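You operate a simulated robot arm through the tools that you are given. There is no shell and no other tool. Be economical: measure what you need, move in short steps, check, and stop when the job is done.

Carry out the task below with a simulated robot arm. There is one attempt and no reset: what you move stays moved.

TASK
On the top of the valve bench, make the rusty pin and the orange driver change places.

It is judged by the outcome, as a careful person would: the job done as asked, and still so three seconds after it is handed in. It fails if anything else is knocked over, pushed out of place, dropped, spilled or broken.

THE ROBOT
A 7-joint arm with a two-finger parallel gripper, fixed in place. Base frame: the origin is at the foot of the arm, x ahead of it, y to its left, z up; the work surface is at about z = 0. Lengths are in m, angles in degrees, forces in N, time in s.
With the tool pointing down near the work surface it reaches from about 0.24 to 0.62 m from the base axis. Its first joint turns from -66.0 to 66.0 degrees. Payload 2.6 kg.
Tool frame: the origin (TCP) lies between the finger pads and is the grasp point; the fingertips stand 0.03 m ahead of it; z points along the fingers, y is the line along which they close. The gripper opens to 0.094 m. The fingers are 0.028 m wide and 0.01 m thick; the gripper's body (0.05 by 0.096 m) begins 0.055 m behind the TCP.
Orientation is that of the tool frame in the base frame, as a unit quaternion [x, y, z, w]. With the fingers straight down and closing along the base's y, the tool's x points along the base's -x, its y along +y and its z along -z.

THE INTERFACE
- The arm moves only by the tool arm_command. Its argument "motion" is a list of rows, each an object (a shift or turn left out is 0, a gripper value left out holds the last) with "dp": the shift along the tool's x, y, z in units of 25 mm (1.0 is 25 mm), a list of three; "spin": the turn about the tool's z in units of 4 degrees (1.0 is 4 degrees); "grip": the gripper command, from -1 (fully open) to 1 (shut), values between in proportion. In form: [{"dp": [x, y, z], "spin": spin, "grip": grip}, ...]. A call has 1 to 8 rows; each row shifts and turns the commanded pose from where the row before left it, along the tool's axes as they then stand. A call with a number of a shift or a turn outside -1 to 1 is refused whole. A row lasts 0.2 s, in which the tool goes at most 0.05 m and 8.6 degrees; a call with a longer step from one row to the next is refused whole, and so is a gripper value outside its range. A pose out of reach is approached as far as the arm can. The call stops where the force on the tool passes 40 N (or 10 N more than at its start, if that is more) or the arm is blocked; 0.2 s more then pass. The fingers move at their own pace (about 0.072 m/s each) and stop on an object; they squeeze with about 32 N. The grip force told is the motor's: it shows also when the fingers shut on nothing. Time passes only in rows, and 0.2 s behind the last, so rows that do not move let the fingers close. It gives the time, the measured TCP pose, the force on the tool (base axes), the opening and the grip force at its end, in the units of the frame above (readings bear some noise).
- Cameras (640 x 400 px; columns grow to the right, rows downward): "scene" is fixed at [0.0344, 0.4435, 0.5728]; the picture's right is [-0.74, -0.68, 0.00], its down [-0.36, 0.40, -0.84] and it looks along [0.57, -0.62, -0.54] (base axes); focal length 337 px, centre (320, 200). "wrist" rides on the gripper at [-0.037, 0, -0.058] in the tool frame; the picture's right is [0.00, -1.00, 0.00], its down [0.97, 0.00, -0.24] and it looks along [0.24, 0.00, 0.97] (tool axes); focal length 218 px, centre (320, 200).
- get_image(camera): a new picture of that camera. No time passes.
- pixel_to_xyz(camera, pixels): there is no depth. For up to 12 entries [column, row, z] of the newest picture of that camera ("zoom" is the newest enlarged one), the place [x, y] in the base frame at which the ray of that pixel passes the height z, good to about 0.002 m, but the place of the scene camera against the robot may be out by one fixed shift of up to 0.018 m in any direction. No time passes.
- close_up(camera, box): a new picture of the part [left, top, right, bottom] of that camera's present view, enlarged. No time passes.
- close_job(): hands the job in; it is judged then, once.

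Work in short steps. Measure before you move; look again where a grasp or a placing could have gone wrong, and mend it. You have 80 turns and 38 pictures in all, the two below and enlarged ones among them. Open the gripper and draw the arm clear of the work before you hand the job in, unless the task says otherwise; then end with one line.

The tools are called after "Call:" as a command line: name --argument value ..., lists and objects as JSON in quotes. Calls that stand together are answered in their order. arm_command: Moves the arm, as the interface text tells. Its arguments: {"type":"object","properties":{"motion":{"type":"array","items":{"type":"object","properties":{"dp":{"type":"array","items":{"type":"number"}},"spin":{"type":"number"},"grip":{"type":"number"}}}}},"required":["motion"]} The other tools are called the same way: get_image (camera) takes a picture; pixel_to_xyz (camera, pixels) gives the place at which the rays of pixels pass given heights; close_up (camera, box) takes an enlarged picture of a part of a camera's view; close_job () hands the job in.

At the start:

```text
time_s: 0.0
eef_pos: [0.4539, -0.044, 0.2495]
ee_rot: [0.0, 1.0, 0.0, 0.0]
ft_force: [-1.2, -0.2, 0.5]
grip_width: 0.0941
finger_force: 0.0
```

scene: 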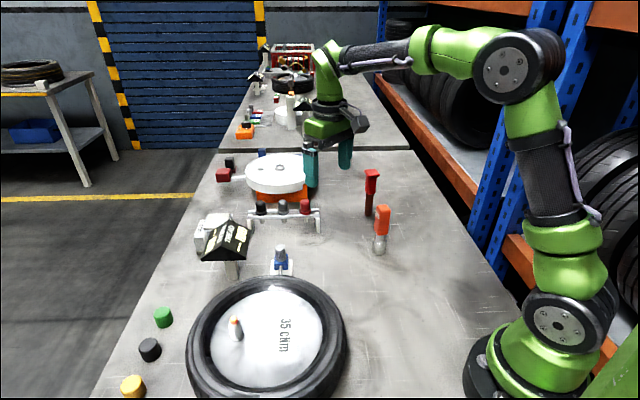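
wrist: 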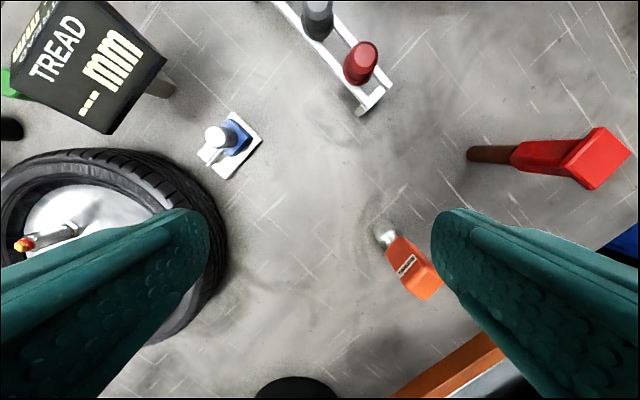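

I start with enlarged views of the red/rusty item around (371,190) and the orange one around (381,228).

Call:
close_up --camera "scene" --box '[330, 150, 430, 270]'

Call:
close_up --camera "wrist" --box '[350, 100, 640, 310]'

Call:
close_up --camera "scene" --box '[180, 130, 400, 290]'

```text
3.33 times, centred on (380, 210) of scene
```

zoom: 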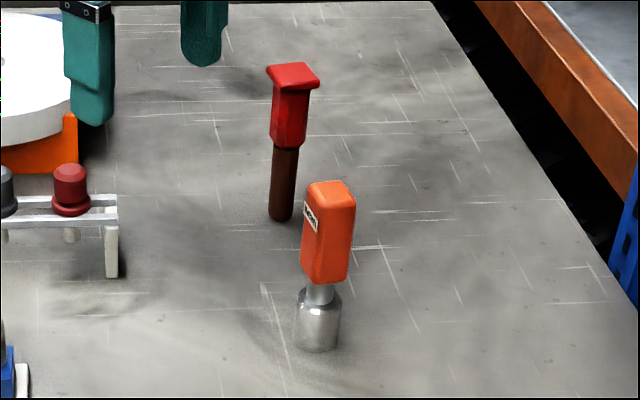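

```text
1.90 times, centred on (495, 205) of wrist
```

zoom: 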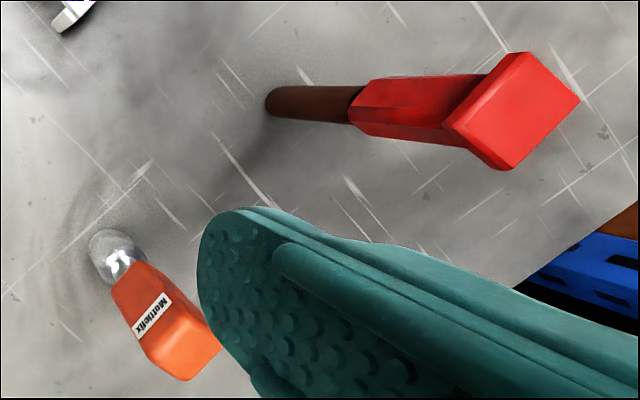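

```text
2.50 times, centred on (290, 210) of scene
```

zoom: 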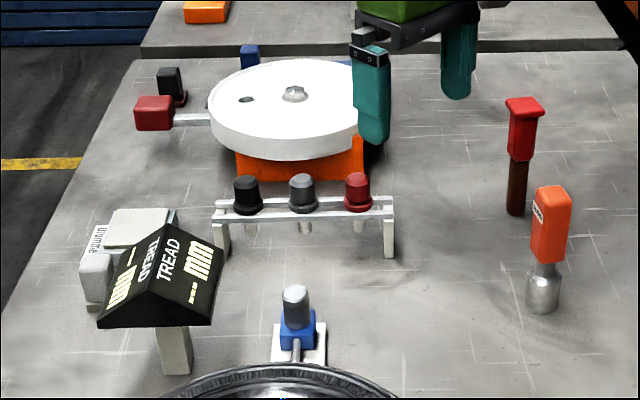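

Both items stand upright on the bench: the rusty-shafted pin with its foot at wrist (475,154), the driver with its foot at (387,234). I measure feet and heads.

Call:
pixel_to_xyz --camera "wrist" --pixels '[[475, 154, 0], [387, 234, 0], [365, 95, 0], [610, 158, 0.1], [425, 285, 0.08]]'

Call:
pixel_to_xyz --camera "scene" --pixels '[[368, 215, 0], [379, 252, 0], [320, 231, 0], [280, 270, 0], [440, 230, 0], [420, 200, 0], [400, 290, 0]]'

```text
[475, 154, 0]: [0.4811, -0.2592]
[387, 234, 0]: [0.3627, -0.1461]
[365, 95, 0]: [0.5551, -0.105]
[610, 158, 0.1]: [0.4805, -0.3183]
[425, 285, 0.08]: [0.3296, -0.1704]
```

```text
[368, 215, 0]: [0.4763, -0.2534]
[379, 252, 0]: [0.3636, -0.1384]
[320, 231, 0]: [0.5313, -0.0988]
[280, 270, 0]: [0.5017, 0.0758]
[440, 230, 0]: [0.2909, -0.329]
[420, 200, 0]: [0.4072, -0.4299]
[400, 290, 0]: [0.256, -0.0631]
```

Pin: foot (0.481,-0.259), about 0.145 tall. Driver: foot (0.363,-0.146), about 0.125 tall. I move the camera over the driver at the present height to see its handle's alignment.

Call:
arm_command --motion '[{"dp": [0.85, -0.68, 0], "grip": -1}, {"dp": [0.85, -0.68, 0]}, {"dp": [0.85, -0.68, 0]}, {"dp": [0.85, -0.68, 0]}, {"dp": [0.85, -0.68, 0]}, {"dp": [0.85, -0.68, 0]}, {"dp": [0, 0, 0]}]'

Call:
get_image --camera "wrist"

```text
time_s: 1.6
eef_pos: [0.3264, -0.1469, 0.2497]
ee_rot: [0.0, 1.0, 0.001, -0.001]
ft_force: [0.1, -0.3, -0.4]
grip_width: 0.0938
finger_force: 0.1
```

```text
32 pictures are left
```

wrist: 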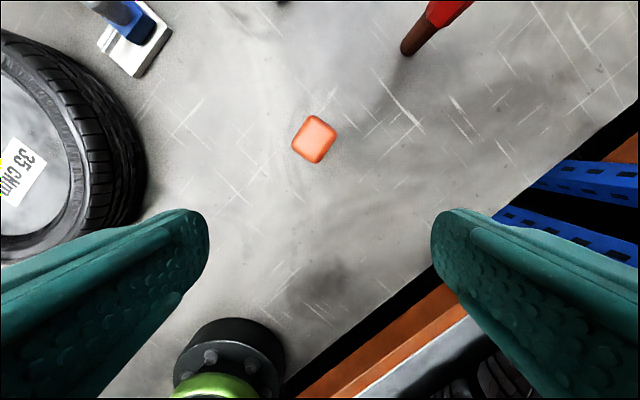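

The driver's square top is at (314,139), directly below the camera. I enlarge it to read its orientation.

Call:
close_up --camera "wrist" --box '[266, 105, 362, 165]'

Call:
pixel_to_xyz --camera "wrist" --pixels '[[314, 138, 0.125], [314, 138, 0.11], [407, 48, 0], [313, 115, 0.125], [338, 130, 0.125], [319, 163, 0.125], [292, 147, 0.125], [475, 250, 0], [600, 130, 0]]'

```text
6.67 times, centred on (314, 135) of wrist
```

zoom: 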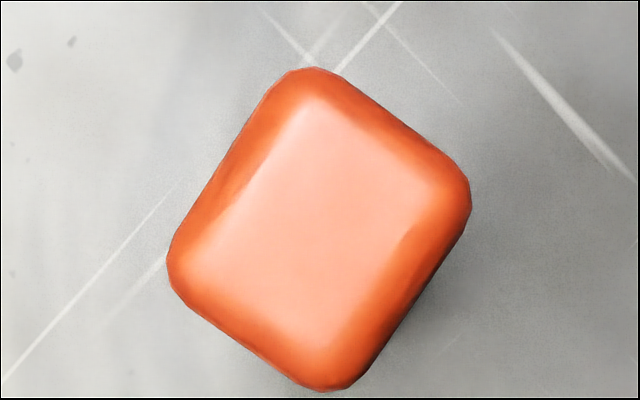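

```text
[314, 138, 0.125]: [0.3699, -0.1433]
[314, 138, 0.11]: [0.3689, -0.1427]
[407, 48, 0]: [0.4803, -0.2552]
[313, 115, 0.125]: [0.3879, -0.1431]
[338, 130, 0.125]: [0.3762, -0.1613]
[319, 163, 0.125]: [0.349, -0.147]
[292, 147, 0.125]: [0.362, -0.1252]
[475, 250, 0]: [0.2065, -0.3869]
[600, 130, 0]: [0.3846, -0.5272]
```

The driver's centre is (0.369,-0.143); its sides are turned 34° in the picture, width ~27 mm that way. I move the TCP above it and spin +34°.

Call:
arm_command --motion '[{"dp": [-0.85, 0.08, 0]}, {"dp": [-0.85, 0.08, 0]}, {"spin": 1}, {"spin": 1}, {"spin": 1}, {"spin": 1}, {"spin": 1}, {"spin": 1}]'

Call:
arm_command --motion '[{"spin": 1}, {"spin": 1}, {"spin": 0.5}, {"dp": [0, 0, 1]}, {"dp": [0, 0, 1]}, {"dp": [0, 0, 0]}]'

Call:
get_image --camera "wrist"

```text
time_s: 3.4
eef_pos: [0.3703, -0.1413, 0.2511]
ee_rot: [0.208, 0.978, 0.0, 0.0]
ft_force: [-0.3, -0.2, -0.5]
grip_width: 0.0938
finger_force: 0.1
```

```text
time_s: 4.8
eef_pos: [0.3683, -0.1419, 0.2009]
ee_rot: [0.292, 0.956, 0.0, 0.001]
ft_force: [-0.1, 0.1, -0.2]
grip_width: 0.0941
finger_force: 0.0
```

```text
30 pictures are left
```

wrist: 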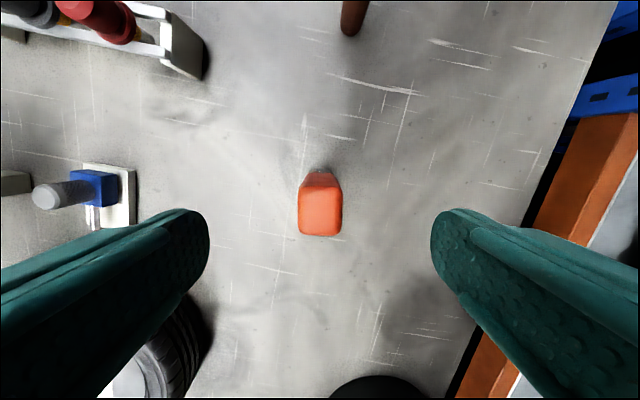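

The driver sits centred at (320,206), square to the fingers, as predicted. I descend to z≈0.086 and close.

Call:
arm_command --motion '[{"dp": [0, 0, 1]}, {"dp": [0, 0, 1]}, {"dp": [0, 0, 1]}, {"dp": [0, 0, 1]}, {"dp": [0, 0, 0.6]}, {"dp": [0, 0, 0]}]'

Call:
get_image --camera "scene"

```text
time_s: 6.2
eef_pos: [0.3684, -0.1424, 0.0849]
ee_rot: [0.293, 0.956, 0.0, 0.0]
ft_force: [-0.3, -0.1, -0.9]
grip_width: 0.0942
finger_force: 0.2
```

```text
29 pictures are left
```

scene: 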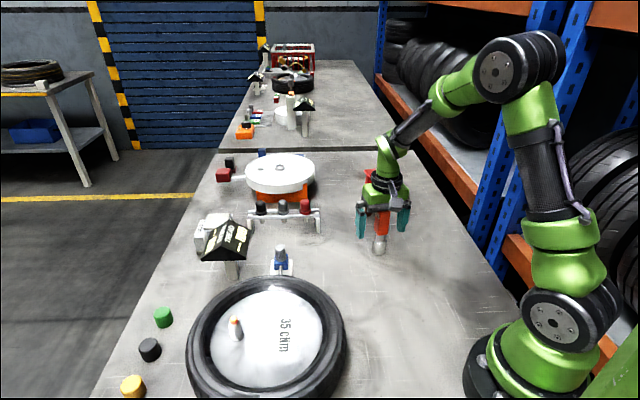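

The fingers straddle the orange handle at (381,222). I close and let them settle.

Call:
arm_command --motion '[{"grip": 1}, {"grip": 1}, {"grip": 1}, {"grip": 1}]'

Call:
close_up --camera "scene" --box '[330, 150, 430, 270]'

```text
time_s: 7.2
eef_pos: [0.3696, -0.1425, 0.0857]
ee_rot: [0.293, 0.956, 0.0, 0.0]
ft_force: [-0.2, -0.7, -0.3]
grip_width: 0.032
finger_force: 32.3
```

```text
3.33 times, centred on (380, 210) of scene
```

zoom: 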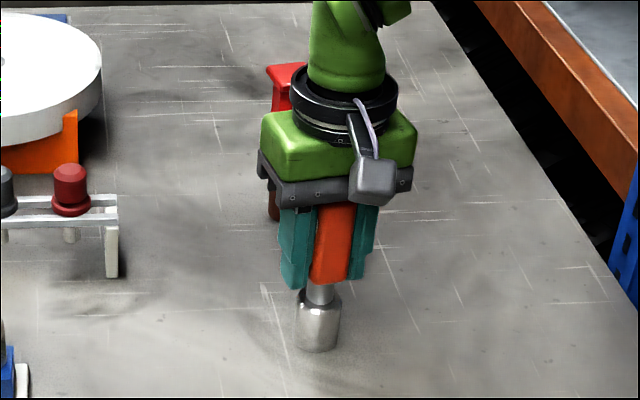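

Gripped at 0.032 m. I lift 50 mm and check.

Call:
arm_command --motion '[{"dp": [0, 0, -0.5]}, {"dp": [0, 0, -0.5]}, {"dp": [0, 0, -0.5]}, {"dp": [0, 0, -0.5]}, {"dp": [0, 0, 0]}]'

Call:
close_up --camera "scene" --box '[330, 150, 430, 270]'

```text
time_s: 8.4
eef_pos: [0.3693, -0.1422, 0.1364]
ee_rot: [0.293, 0.956, 0.001, 0.0]
ft_force: [0.2, 0.4, -2.0]
grip_width: 0.032
finger_force: 32.0
```

```text
3.33 times, centred on (380, 210) of scene
```

zoom: 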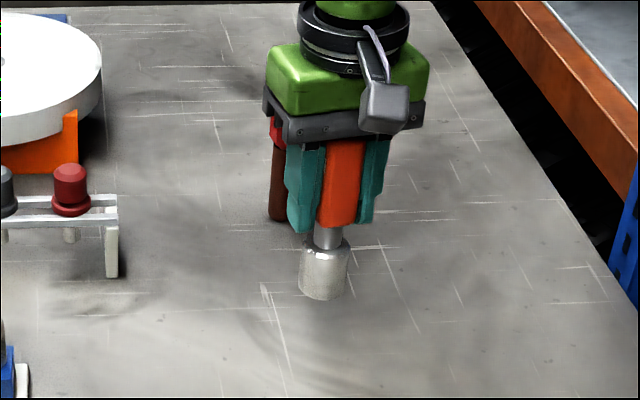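

Lifted cleanly, hanging straight. I carry it to a clear spot at (0.36,-0.26) and lower it nearly to the bench.

Call:
arm_command --motion '[{"dp": [-0.47, -0.82, 0]}, {"dp": [-0.47, -0.82, 0]}, {"dp": [-0.47, -0.82, 0]}, {"dp": [-0.46, -0.82, 0]}, {"dp": [-0.46, -0.81, 0]}, {"dp": [0, 0, 0]}, {"dp": [0, 0, 0]}]'

Call:
arm_command --motion '[{"dp": [0, 0, 0.5]}, {"dp": [0, 0, 0.5]}, {"dp": [0, 0, 0.5]}, {"dp": [0, 0, 0.3]}, {"dp": [0, 0, 0.15]}, {"dp": [0, 0, 0]}]'

Call:
get_image --camera "scene"

```text
time_s: 10.0
eef_pos: [0.3605, -0.2601, 0.1353]
ee_rot: [0.292, 0.956, -0.001, 0.0]
ft_force: [0.3, -0.3, -1.6]
grip_width: 0.0319
finger_force: 31.9
```

```text
time_s: 11.4
eef_pos: [0.3606, -0.258, 0.087]
ee_rot: [0.292, 0.956, 0.0, 0.0]
ft_force: [0.7, 0.8, -1.3]
grip_width: 0.0323
finger_force: 31.6
```

```text
26 pictures are left
```

scene: 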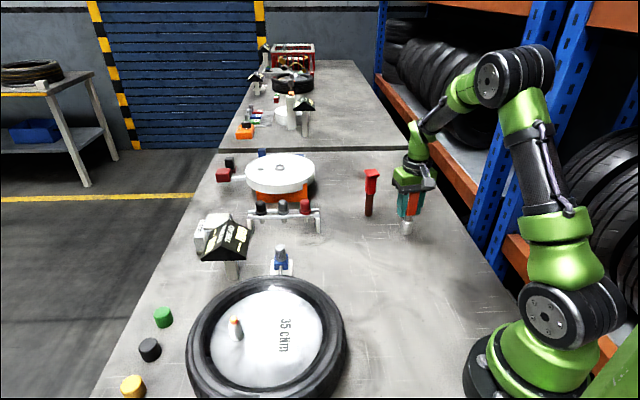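

It hangs about a millimetre above the bench still (force only its weight). I ease it down in small steps.

Call:
arm_command --motion '[{"dp": [0, 0, 0.03]}, {"dp": [0, 0, 0.03]}, {"dp": [0, 0, 0]}]'

```text
time_s: 12.2
eef_pos: [0.3605, -0.2592, 0.0852]
ee_rot: [0.294, 0.956, 0.0, 0.0]
ft_force: [-4.6, 2.2, 10.7]
grip_width: 0.0319
finger_force: 32.6
```

Contact (Fz up to 10.7 N). I open the gripper and rise.

Call:
arm_command --motion '[{"dp": [0, 0, -0.02]}, {"grip": 0.1}, {"grip": -0.5}, {"grip": -1}, {"grip": -1}]'

Call:
arm_command --motion '[{"dp": [0, 0, -1]}, {"dp": [0, 0, -1]}, {"dp": [0, 0, -1]}, {"dp": [0, 0, -1]}, {"dp": [0, 0, -1]}, {"dp": [0, 0, -0.6]}, {"dp": [0, 0, 0]}]'

Call:
get_image --camera "wrist"

```text
time_s: 13.4
eef_pos: [0.3598, -0.2594, 0.0859]
ee_rot: [0.292, 0.956, 0.0, 0.001]
ft_force: [0.7, 0.9, 0.3]
grip_width: 0.094
finger_force: 0.1
```

```text
time_s: 15.0
eef_pos: [0.3614, -0.2601, 0.2267]
ee_rot: [0.293, 0.956, 0.0, -0.001]
ft_force: [-0.1, -0.1, -0.2]
grip_width: 0.0941
finger_force: 0.1
```

```text
25 pictures are left
```

wrist: 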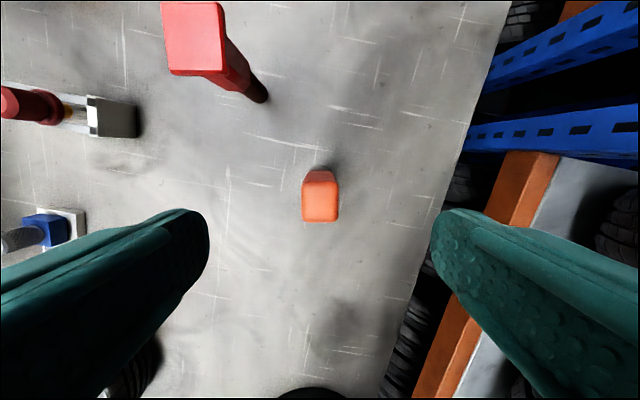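

The driver stands fine at the temporary spot. Now I put the camera above the pin (about (0.480,-0.257)).

Call:
arm_command --motion '[{"dp": [-0.6, 0.695, 0]}, {"dp": [-0.6, 0.695, 0]}, {"dp": [-0.6, 0.695, 0]}, {"dp": [-0.6, 0.695, 0]}, {"dp": [0, 0, 0]}, {"dp": [0, 0, 0]}]'

Call:
close_up --camera "wrist" --box '[240, 96, 400, 196]'

```text
time_s: 16.4
eef_pos: [0.4495, -0.2369, 0.2252]
ee_rot: [0.292, 0.956, -0.001, 0.0]
ft_force: [-0.2, 0.3, -0.1]
grip_width: 0.0941
finger_force: 0.0
```

```text
4.00 times, centred on (320, 146) of wrist
```

zoom: 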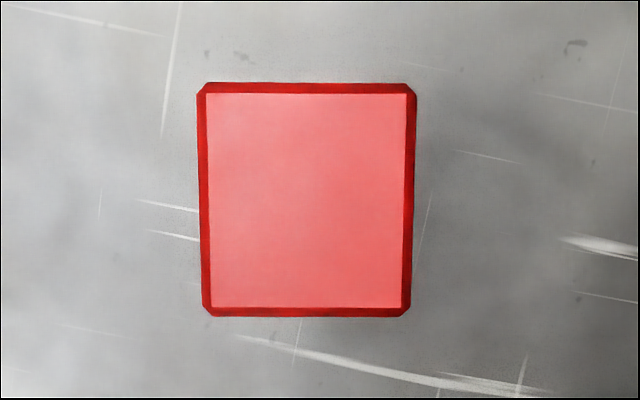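

The pin's head is square to the fingers, centre at pixel (317,146), i.e. (0.481,-0.256), about 34 mm wide. I move the TCP above it and check before descending.

Call:
arm_command --motion '[{"dp": [-0.74, 0.04, 0]}, {"dp": [-0.74, 0.04, 0]}, {"dp": [0, 0, 0]}, {"dp": [0, 0, 0]}]'

Call:
get_image --camera "wrist"

```text
time_s: 17.4
eef_pos: [0.4804, -0.2547, 0.2242]
ee_rot: [0.293, 0.956, 0.0, 0.0]
ft_force: [-0.2, 0.9, -0.2]
grip_width: 0.0941
finger_force: 0.2
```

```text
23 pictures are left
```

wrist: 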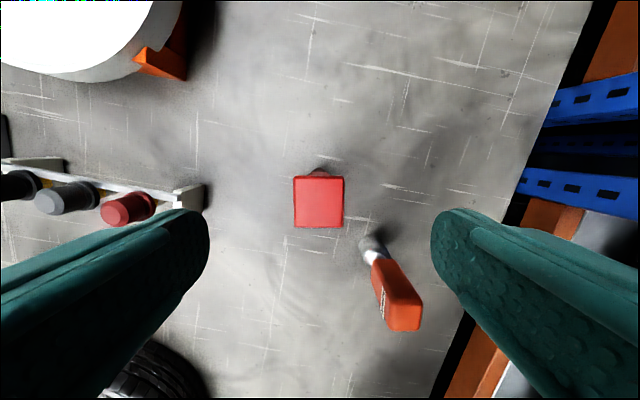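

Head centred at (319,202), as expected. I descend so the TCP is at head height (~0.13).

Call:
arm_command --motion '[{"dp": [0, 0, 1]}, {"dp": [0, 0, 1]}, {"dp": [0, 0, 1]}, {"dp": [0, 0, 0.8]}, {"dp": [0, 0, 0]}]'

Call:
close_up --camera "scene" --box '[330, 130, 430, 250]'

```text
time_s: 18.6
eef_pos: [0.4782, -0.2564, 0.129]
ee_rot: [0.293, 0.956, 0.001, 0.0]
ft_force: [0.2, 0.3, 0.4]
grip_width: 0.0939
finger_force: 0.0
```

```text
3.33 times, centred on (380, 190) of scene
```

zoom: 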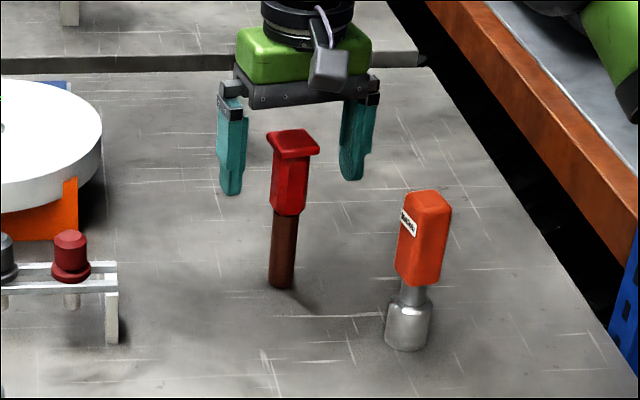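

The fingers straddle the pin's head. I close on it.

Call:
arm_command --motion '[{"grip": 0}, {"grip": 0.2}, {"grip": 1}, {"grip": 1}, {"grip": 1}]'

Call:
close_up --camera "scene" --box '[330, 130, 430, 250]'

```text
time_s: 19.8
eef_pos: [0.4803, -0.2563, 0.1299]
ee_rot: [0.292, 0.956, 0.001, 0.0]
ft_force: [-0.6, 0.3, -0.1]
grip_width: 0.038
finger_force: 32.4
```

```text
3.33 times, centred on (380, 190) of scene
```

zoom: 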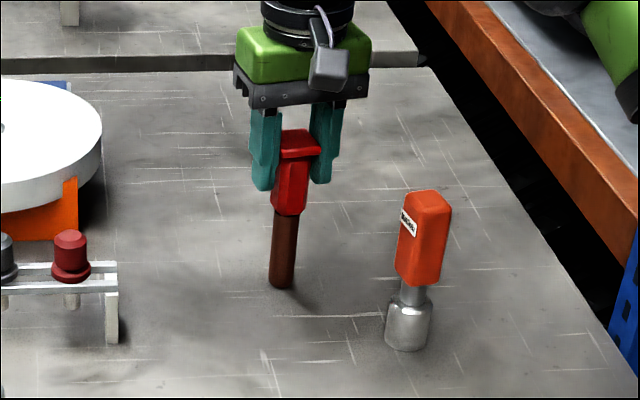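

Gripped at 0.038 m, pin still vertical. I lift 50 mm and check for slip or swing.

Call:
arm_command --motion '[{"dp": [0, 0, -0.4]}, {"dp": [0, 0, -0.5]}, {"dp": [0, 0, -0.5]}, {"dp": [0, 0, -0.6]}, {"dp": [0, 0, 0]}]'

Call:
close_up --camera "scene" --box '[330, 130, 430, 250]'

```text
time_s: 21.0
eef_pos: [0.4802, -0.2545, 0.1813]
ee_rot: [0.293, 0.956, 0.0, 0.0]
ft_force: [0.7, 0.0, -2.2]
grip_width: 0.038
finger_force: 31.9
```

```text
3.33 times, centred on (380, 190) of scene
```

zoom: 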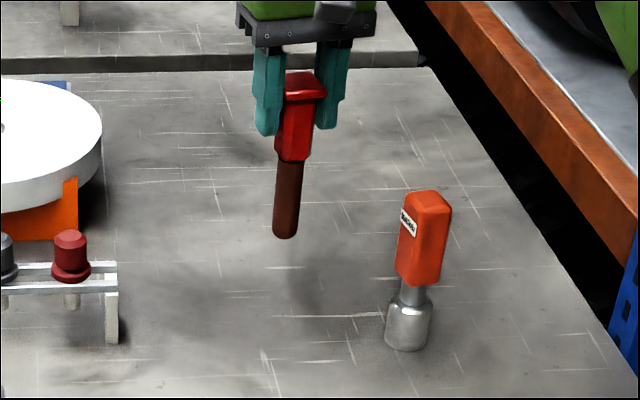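

Lifted, still upright. I carry it to the driver's old spot (0.369,-0.1425).

Call:
arm_command --motion '[{"dp": [0.6, 0.12, 0]}, {"dp": [0.95, 0.19, 0]}, {"dp": [0.95, 0.19, 0]}, {"dp": [0.95, 0.19, 0]}, {"dp": [0.95, 0.19, 0]}, {"dp": [0.95, 0.19, 0]}, {"dp": [0.9, 0.18, 0]}, {"dp": [0, 0, 0]}]'

Call:
arm_command --motion '[{"dp": [0, 0, 0.5]}, {"dp": [0, 0, 0.5]}, {"dp": [0, 0, 0.4]}, {"dp": [0, 0, 0.3]}, {"dp": [0, 0, 0.15]}, {"dp": [0, 0, 0]}, {"dp": [0, 0, 0]}]'

Call:
close_up --camera "scene" --box '[330, 150, 430, 270]'

```text
time_s: 22.8
eef_pos: [0.3692, -0.1409, 0.1802]
ee_rot: [0.293, 0.956, 0.0, 0.0]
ft_force: [-1.1, 0.2, -2.1]
grip_width: 0.0377
finger_force: 32.2
```

```text
time_s: 24.4
eef_pos: [0.369, -0.141, 0.1345]
ee_rot: [0.292, 0.956, 0.001, 0.0]
ft_force: [0.3, 0.8, -2.7]
grip_width: 0.038
finger_force: 32.3
```

```text
3.33 times, centred on (380, 210) of scene
```

zoom: 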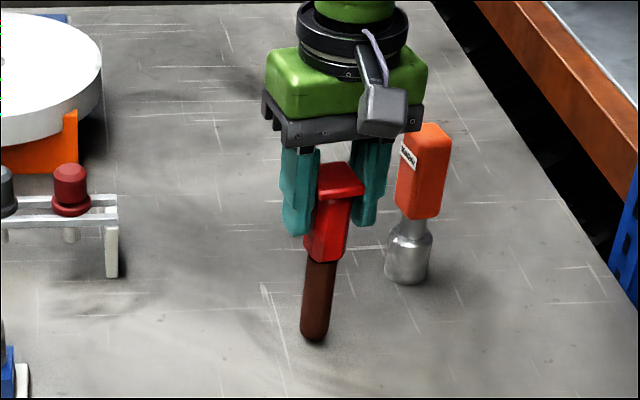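

The pin may have swung a little in the grip (lean seen at (315,330) vs (340,175)). I look with the wrist camera.

Call:
get_image --camera "wrist"

Call:
close_up --camera "scene" --box '[350, 190, 410, 260]'

```text
18 pictures are left
```

wrist: 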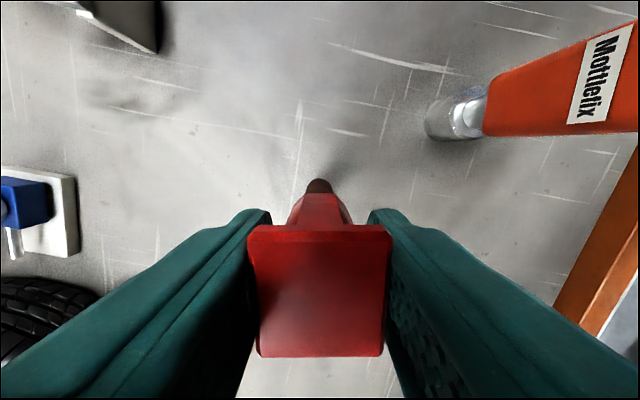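

```text
5.71 times, centred on (380, 225) of scene
```

zoom: 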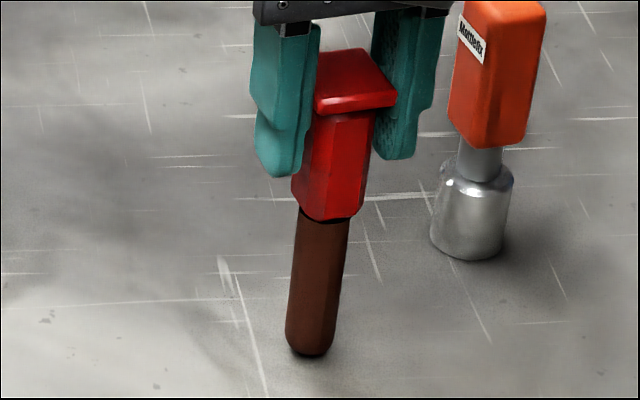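

With the shaft about 19 mm thick, the foot edge at row 178 matches an almost vertical pin, so only a degree or so of lean. I ease it down to contact.

Call:
arm_command --motion '[{"dp": [0, 0, 0.06]}, {"dp": [0, 0, 0.03]}, {"dp": [0, 0, 0]}]'

```text
time_s: 25.2
eef_pos: [0.3685, -0.1416, 0.1307]
ee_rot: [0.292, 0.956, 0.0, -0.001]
ft_force: [-0.4, 0.4, -1.0]
grip_width: 0.0382
finger_force: 32.5
```

Call:
arm_command --motion '[{"dp": [0, 0, 0.03]}, {"dp": [0, 0, 0.02]}, {"dp": [0, 0, 0]}]'

```text
time_s: 26.0
eef_pos: [0.3685, -0.1409, 0.1306]
ee_rot: [0.292, 0.956, 0.0, 0.0]
ft_force: [-1.0, 0.4, -1.6]
grip_width: 0.0382
finger_force: 31.9
```

Still only about its own weight on the tool; another 0.5 mm steps.

Call:
arm_command --motion '[{"dp": [0, 0, 0.02]}, {"dp": [0, 0, 0.02]}, {"dp": [0, 0, 0]}]'

```text
time_s: 26.8
eef_pos: [0.3688, -0.1407, 0.1306]
ee_rot: [0.292, 0.956, 0.0, 0.001]
ft_force: [-2.0, 0.6, 4.3]
grip_width: 0.038
finger_force: 31.9
```

Contact now (Fz +4.3 N). One small press more to seat the foot, then a look.

Call:
arm_command --motion '[{"dp": [0, 0, 0.02]}, {"dp": [0, 0, 0]}]'

Call:
close_up --camera "scene" --box '[350, 190, 410, 260]'

```text
time_s: 27.4
eef_pos: [0.3679, -0.1407, 0.1298]
ee_rot: [0.293, 0.956, 0.001, 0.002]
ft_force: [-3.1, 2.3, 15.0]
grip_width: 0.0381
finger_force: 32.1
```

```text
5.71 times, centred on (380, 225) of scene
```

zoom: 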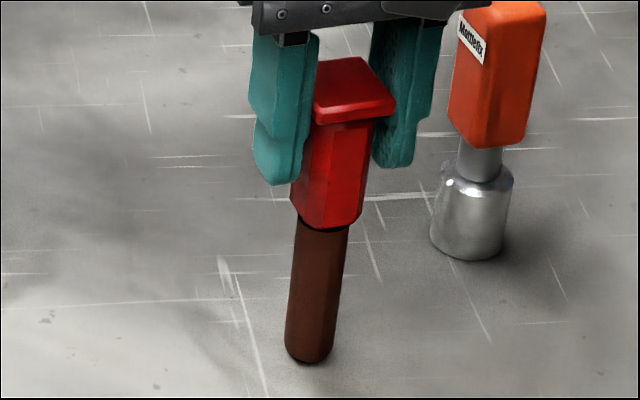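

It stands on the bench, practically upright. I relax the push and open slightly, then check before opening fully.

Call:
arm_command --motion '[{"dp": [0, 0, -0.04]}, {"dp": [0, 0, 0]}, {"grip": 0.1}, {"grip": 0.05}, {"grip": 0.0}]'

Call:
close_up --camera "scene" --box '[350, 190, 410, 260]'

```text
time_s: 28.6
eef_pos: [0.3683, -0.1416, 0.1308]
ee_rot: [0.292, 0.956, 0.0, 0.0]
ft_force: [0.2, 0.2, 0.5]
grip_width: 0.0472
finger_force: 0.1
```

```text
5.71 times, centred on (380, 225) of scene
```

zoom: 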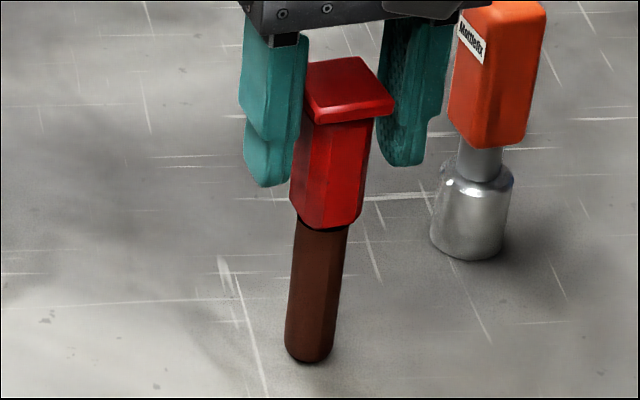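

The pin stands by itself. I open fully, rise, and go back above the driver at (0.3605,-0.2595).

Call:
arm_command --motion '[{"grip": -1}, {"grip": -1}, {"grip": -1}, {"dp": [0, 0, -1]}, {"dp": [0, 0, -1]}, {"dp": [0, 0, -1]}, {"dp": [0, 0, -1]}, {"dp": [0, 0, 0]}]'

Call:
arm_command --motion '[{"dp": [-0.47, -0.82, 0]}, {"dp": [-0.47, -0.82, 0]}, {"dp": [-0.47, -0.82, 0]}, {"dp": [-0.47, -0.82, 0]}, {"dp": [-0.48, -0.82, 0]}, {"dp": [0, 0, 1]}, {"dp": [0, 0, 0]}]'

Call:
get_image --camera "wrist"

```text
time_s: 30.4
eef_pos: [0.368, -0.1405, 0.2307]
ee_rot: [0.293, 0.956, 0.0, 0.001]
ft_force: [-0.1, -0.5, -0.4]
grip_width: 0.0941
finger_force: 0.0
```

```text
time_s: 32.0
eef_pos: [0.358, -0.2594, 0.2052]
ee_rot: [0.293, 0.956, 0.0, 0.0]
ft_force: [0.4, 0.2, -0.2]
grip_width: 0.0939
finger_force: 0.0
```

```text
14 pictures are left
```

wrist: 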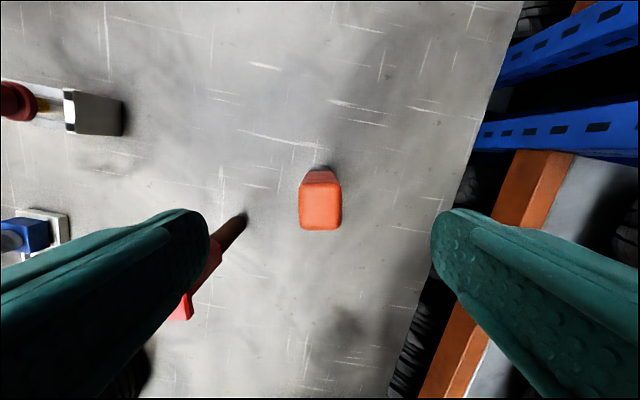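

Driver centred at (320,202), pin clear to the left. I descend to z≈0.086 and grasp.

Call:
arm_command --motion '[{"dp": [0, 0, 1]}, {"dp": [0, 0, 1]}, {"dp": [0, 0, 1]}, {"dp": [0, 0, 1]}, {"dp": [0, 0, 0.75]}, {"dp": [0, 0, 0]}]'

Call:
arm_command --motion '[{"grip": 0}, {"grip": 0.2}, {"grip": 1}, {"grip": 1}, {"grip": 1}]'

Call:
arm_command --motion '[{"dp": [0, 0, -0.5]}, {"dp": [0, 0, -0.5]}, {"dp": [0, 0, -0.5]}, {"dp": [0, 0, -0.5]}, {"dp": [0, 0, 0]}]'

Call:
get_image --camera "scene"

```text
time_s: 33.4
eef_pos: [0.3595, -0.2597, 0.0873]
ee_rot: [0.293, 0.956, 0.0, -0.001]
ft_force: [0.1, 0.0, 0.0]
grip_width: 0.0941
finger_force: 0.1
```

```text
time_s: 34.6
eef_pos: [0.3611, -0.2591, 0.0862]
ee_rot: [0.292, 0.956, 0.0, 0.0]
ft_force: [0.0, -0.6, 1.1]
grip_width: 0.0322
finger_force: 32.1
```

```text
time_s: 35.8
eef_pos: [0.3607, -0.2595, 0.1362]
ee_rot: [0.293, 0.956, -0.001, 0.0]
ft_force: [-0.4, -0.3, -2.2]
grip_width: 0.0319
finger_force: 31.5
```

```text
13 pictures are left
```

scene: 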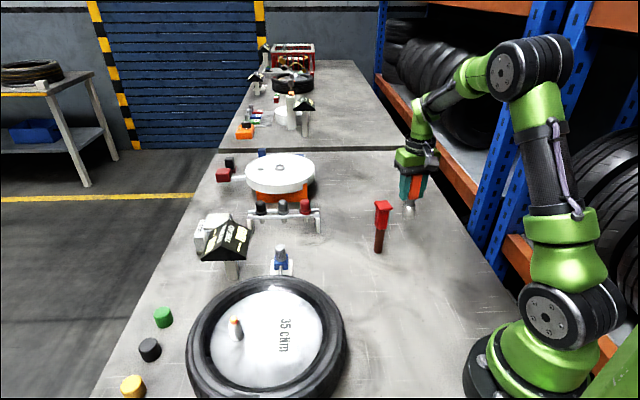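

Driver held, pin standing at (381,228). I carry the driver to the pin's old spot (0.481,-0.256) and lower it nearly to the bench.

Call:
arm_command --motion '[{"dp": [-0.65, 0.47, 0]}, {"dp": [-0.66, 0.47, 0]}, {"dp": [-0.66, 0.48, 0]}, {"dp": [-0.66, 0.47, 0]}, {"dp": [-0.65, 0.47, 0]}, {"dp": [-0.65, 0.47, 0]}, {"dp": [0, 0, 0]}]'

Call:
arm_command --motion '[{"dp": [0, 0, 0.5]}, {"dp": [0, 0, 0.5]}, {"dp": [0, 0, 0.5]}, {"dp": [0, 0, 0.3]}, {"dp": [0, 0, 0.15]}, {"dp": [0, 0, 0]}]'

Call:
arm_command --motion '[{"dp": [0, 0, 0.02]}, {"dp": [0, 0, 0.02]}, {"dp": [0, 0, 0]}]'

```text
time_s: 37.4
eef_pos: [0.4842, -0.255, 0.1375]
ee_rot: [0.292, 0.956, -0.001, 0.001]
ft_force: [0.5, 0.4, -1.6]
grip_width: 0.0324
finger_force: 32.6
```

```text
time_s: 38.8
eef_pos: [0.4811, -0.2547, 0.0864]
ee_rot: [0.292, 0.956, 0.0, 0.0]
ft_force: [-0.4, -0.5, -2.0]
grip_width: 0.0321
finger_force: 31.9
```

```text
time_s: 39.6
eef_pos: [0.4818, -0.2548, 0.0883]
ee_rot: [0.292, 0.956, 0.0, 0.001]
ft_force: [-2.7, 0.4, 4.5]
grip_width: 0.0321
finger_force: 31.8
```

Contact (Fz +4.5 N). I release slowly and look.

Call:
arm_command --motion '[{"dp": [0, 0, 0]}, {"grip": 0.2}, {"grip": 0.1}, {"grip": -0.5}, {"grip": -1}, {"grip": -1}]'

Call:
arm_command --motion '[{"dp": [0, 0, -0.5]}, {"dp": [0, 0, -1]}, {"dp": [0, 0, -1]}, {"dp": [0, 0, -1]}, {"dp": [0, 0, -1]}, {"dp": [0, 0, -1]}, {"dp": [0, 0, -0.5]}, {"dp": [0, 0, 0]}]'

Call:
get_image --camera "scene"

Call:
get_image --camera "wrist"

```text
time_s: 41.0
eef_pos: [0.4809, -0.2546, 0.0868]
ee_rot: [0.293, 0.956, 0.0, 0.0]
ft_force: [-0.3, 0.5, 0.9]
grip_width: 0.0938
finger_force: 0.1
```

```text
time_s: 42.8
eef_pos: [0.4814, -0.2554, 0.2354]
ee_rot: [0.292, 0.956, 0.0, 0.0]
ft_force: [0.5, 0.7, 0.0]
grip_width: 0.0941
finger_force: 0.1
```

```text
12 pictures are left
```

scene: 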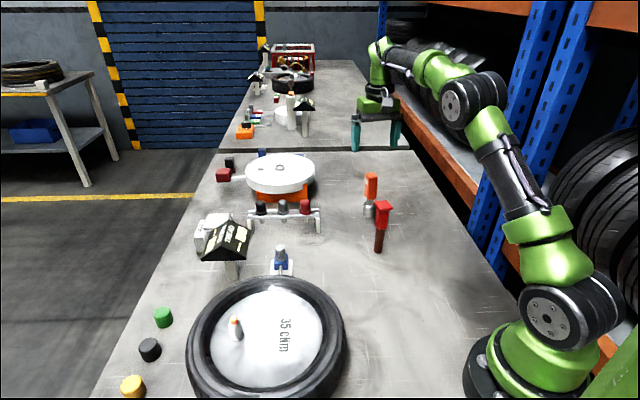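

```text
11 pictures are left
```

wrist: 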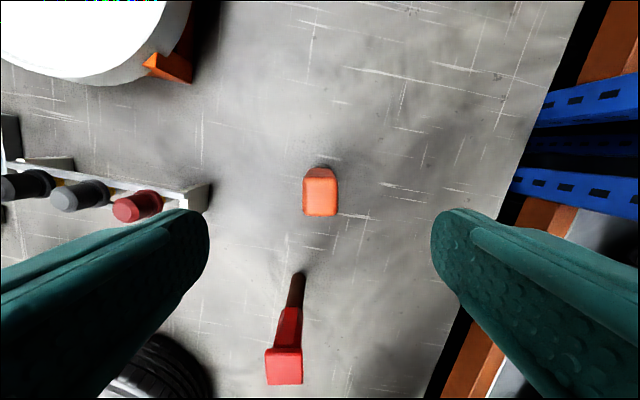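

Both stand upright in each other's places, nothing else moved. I draw the arm up a little further and hand in.

Call:
arm_command --motion '[{"dp": [0, 0, -1]}, {"dp": [0, 0, -1]}, {"dp": [0, 0, 0]}]'

Call:
close_job

```text
time_s: 43.6
eef_pos: [0.4818, -0.2541, 0.2861]
ee_rot: [0.292, 0.956, 0.001, 0.001]
ft_force: [-0.4, -0.8, -0.7]
grip_width: 0.0941
finger_force: 0.0
```

```text
The job is handed in.
```

The rusty pin and the orange driver have changed places: both stand upright, nothing else was disturbed in the last pictures, and the job is handed in with the gripper open and the arm clear.
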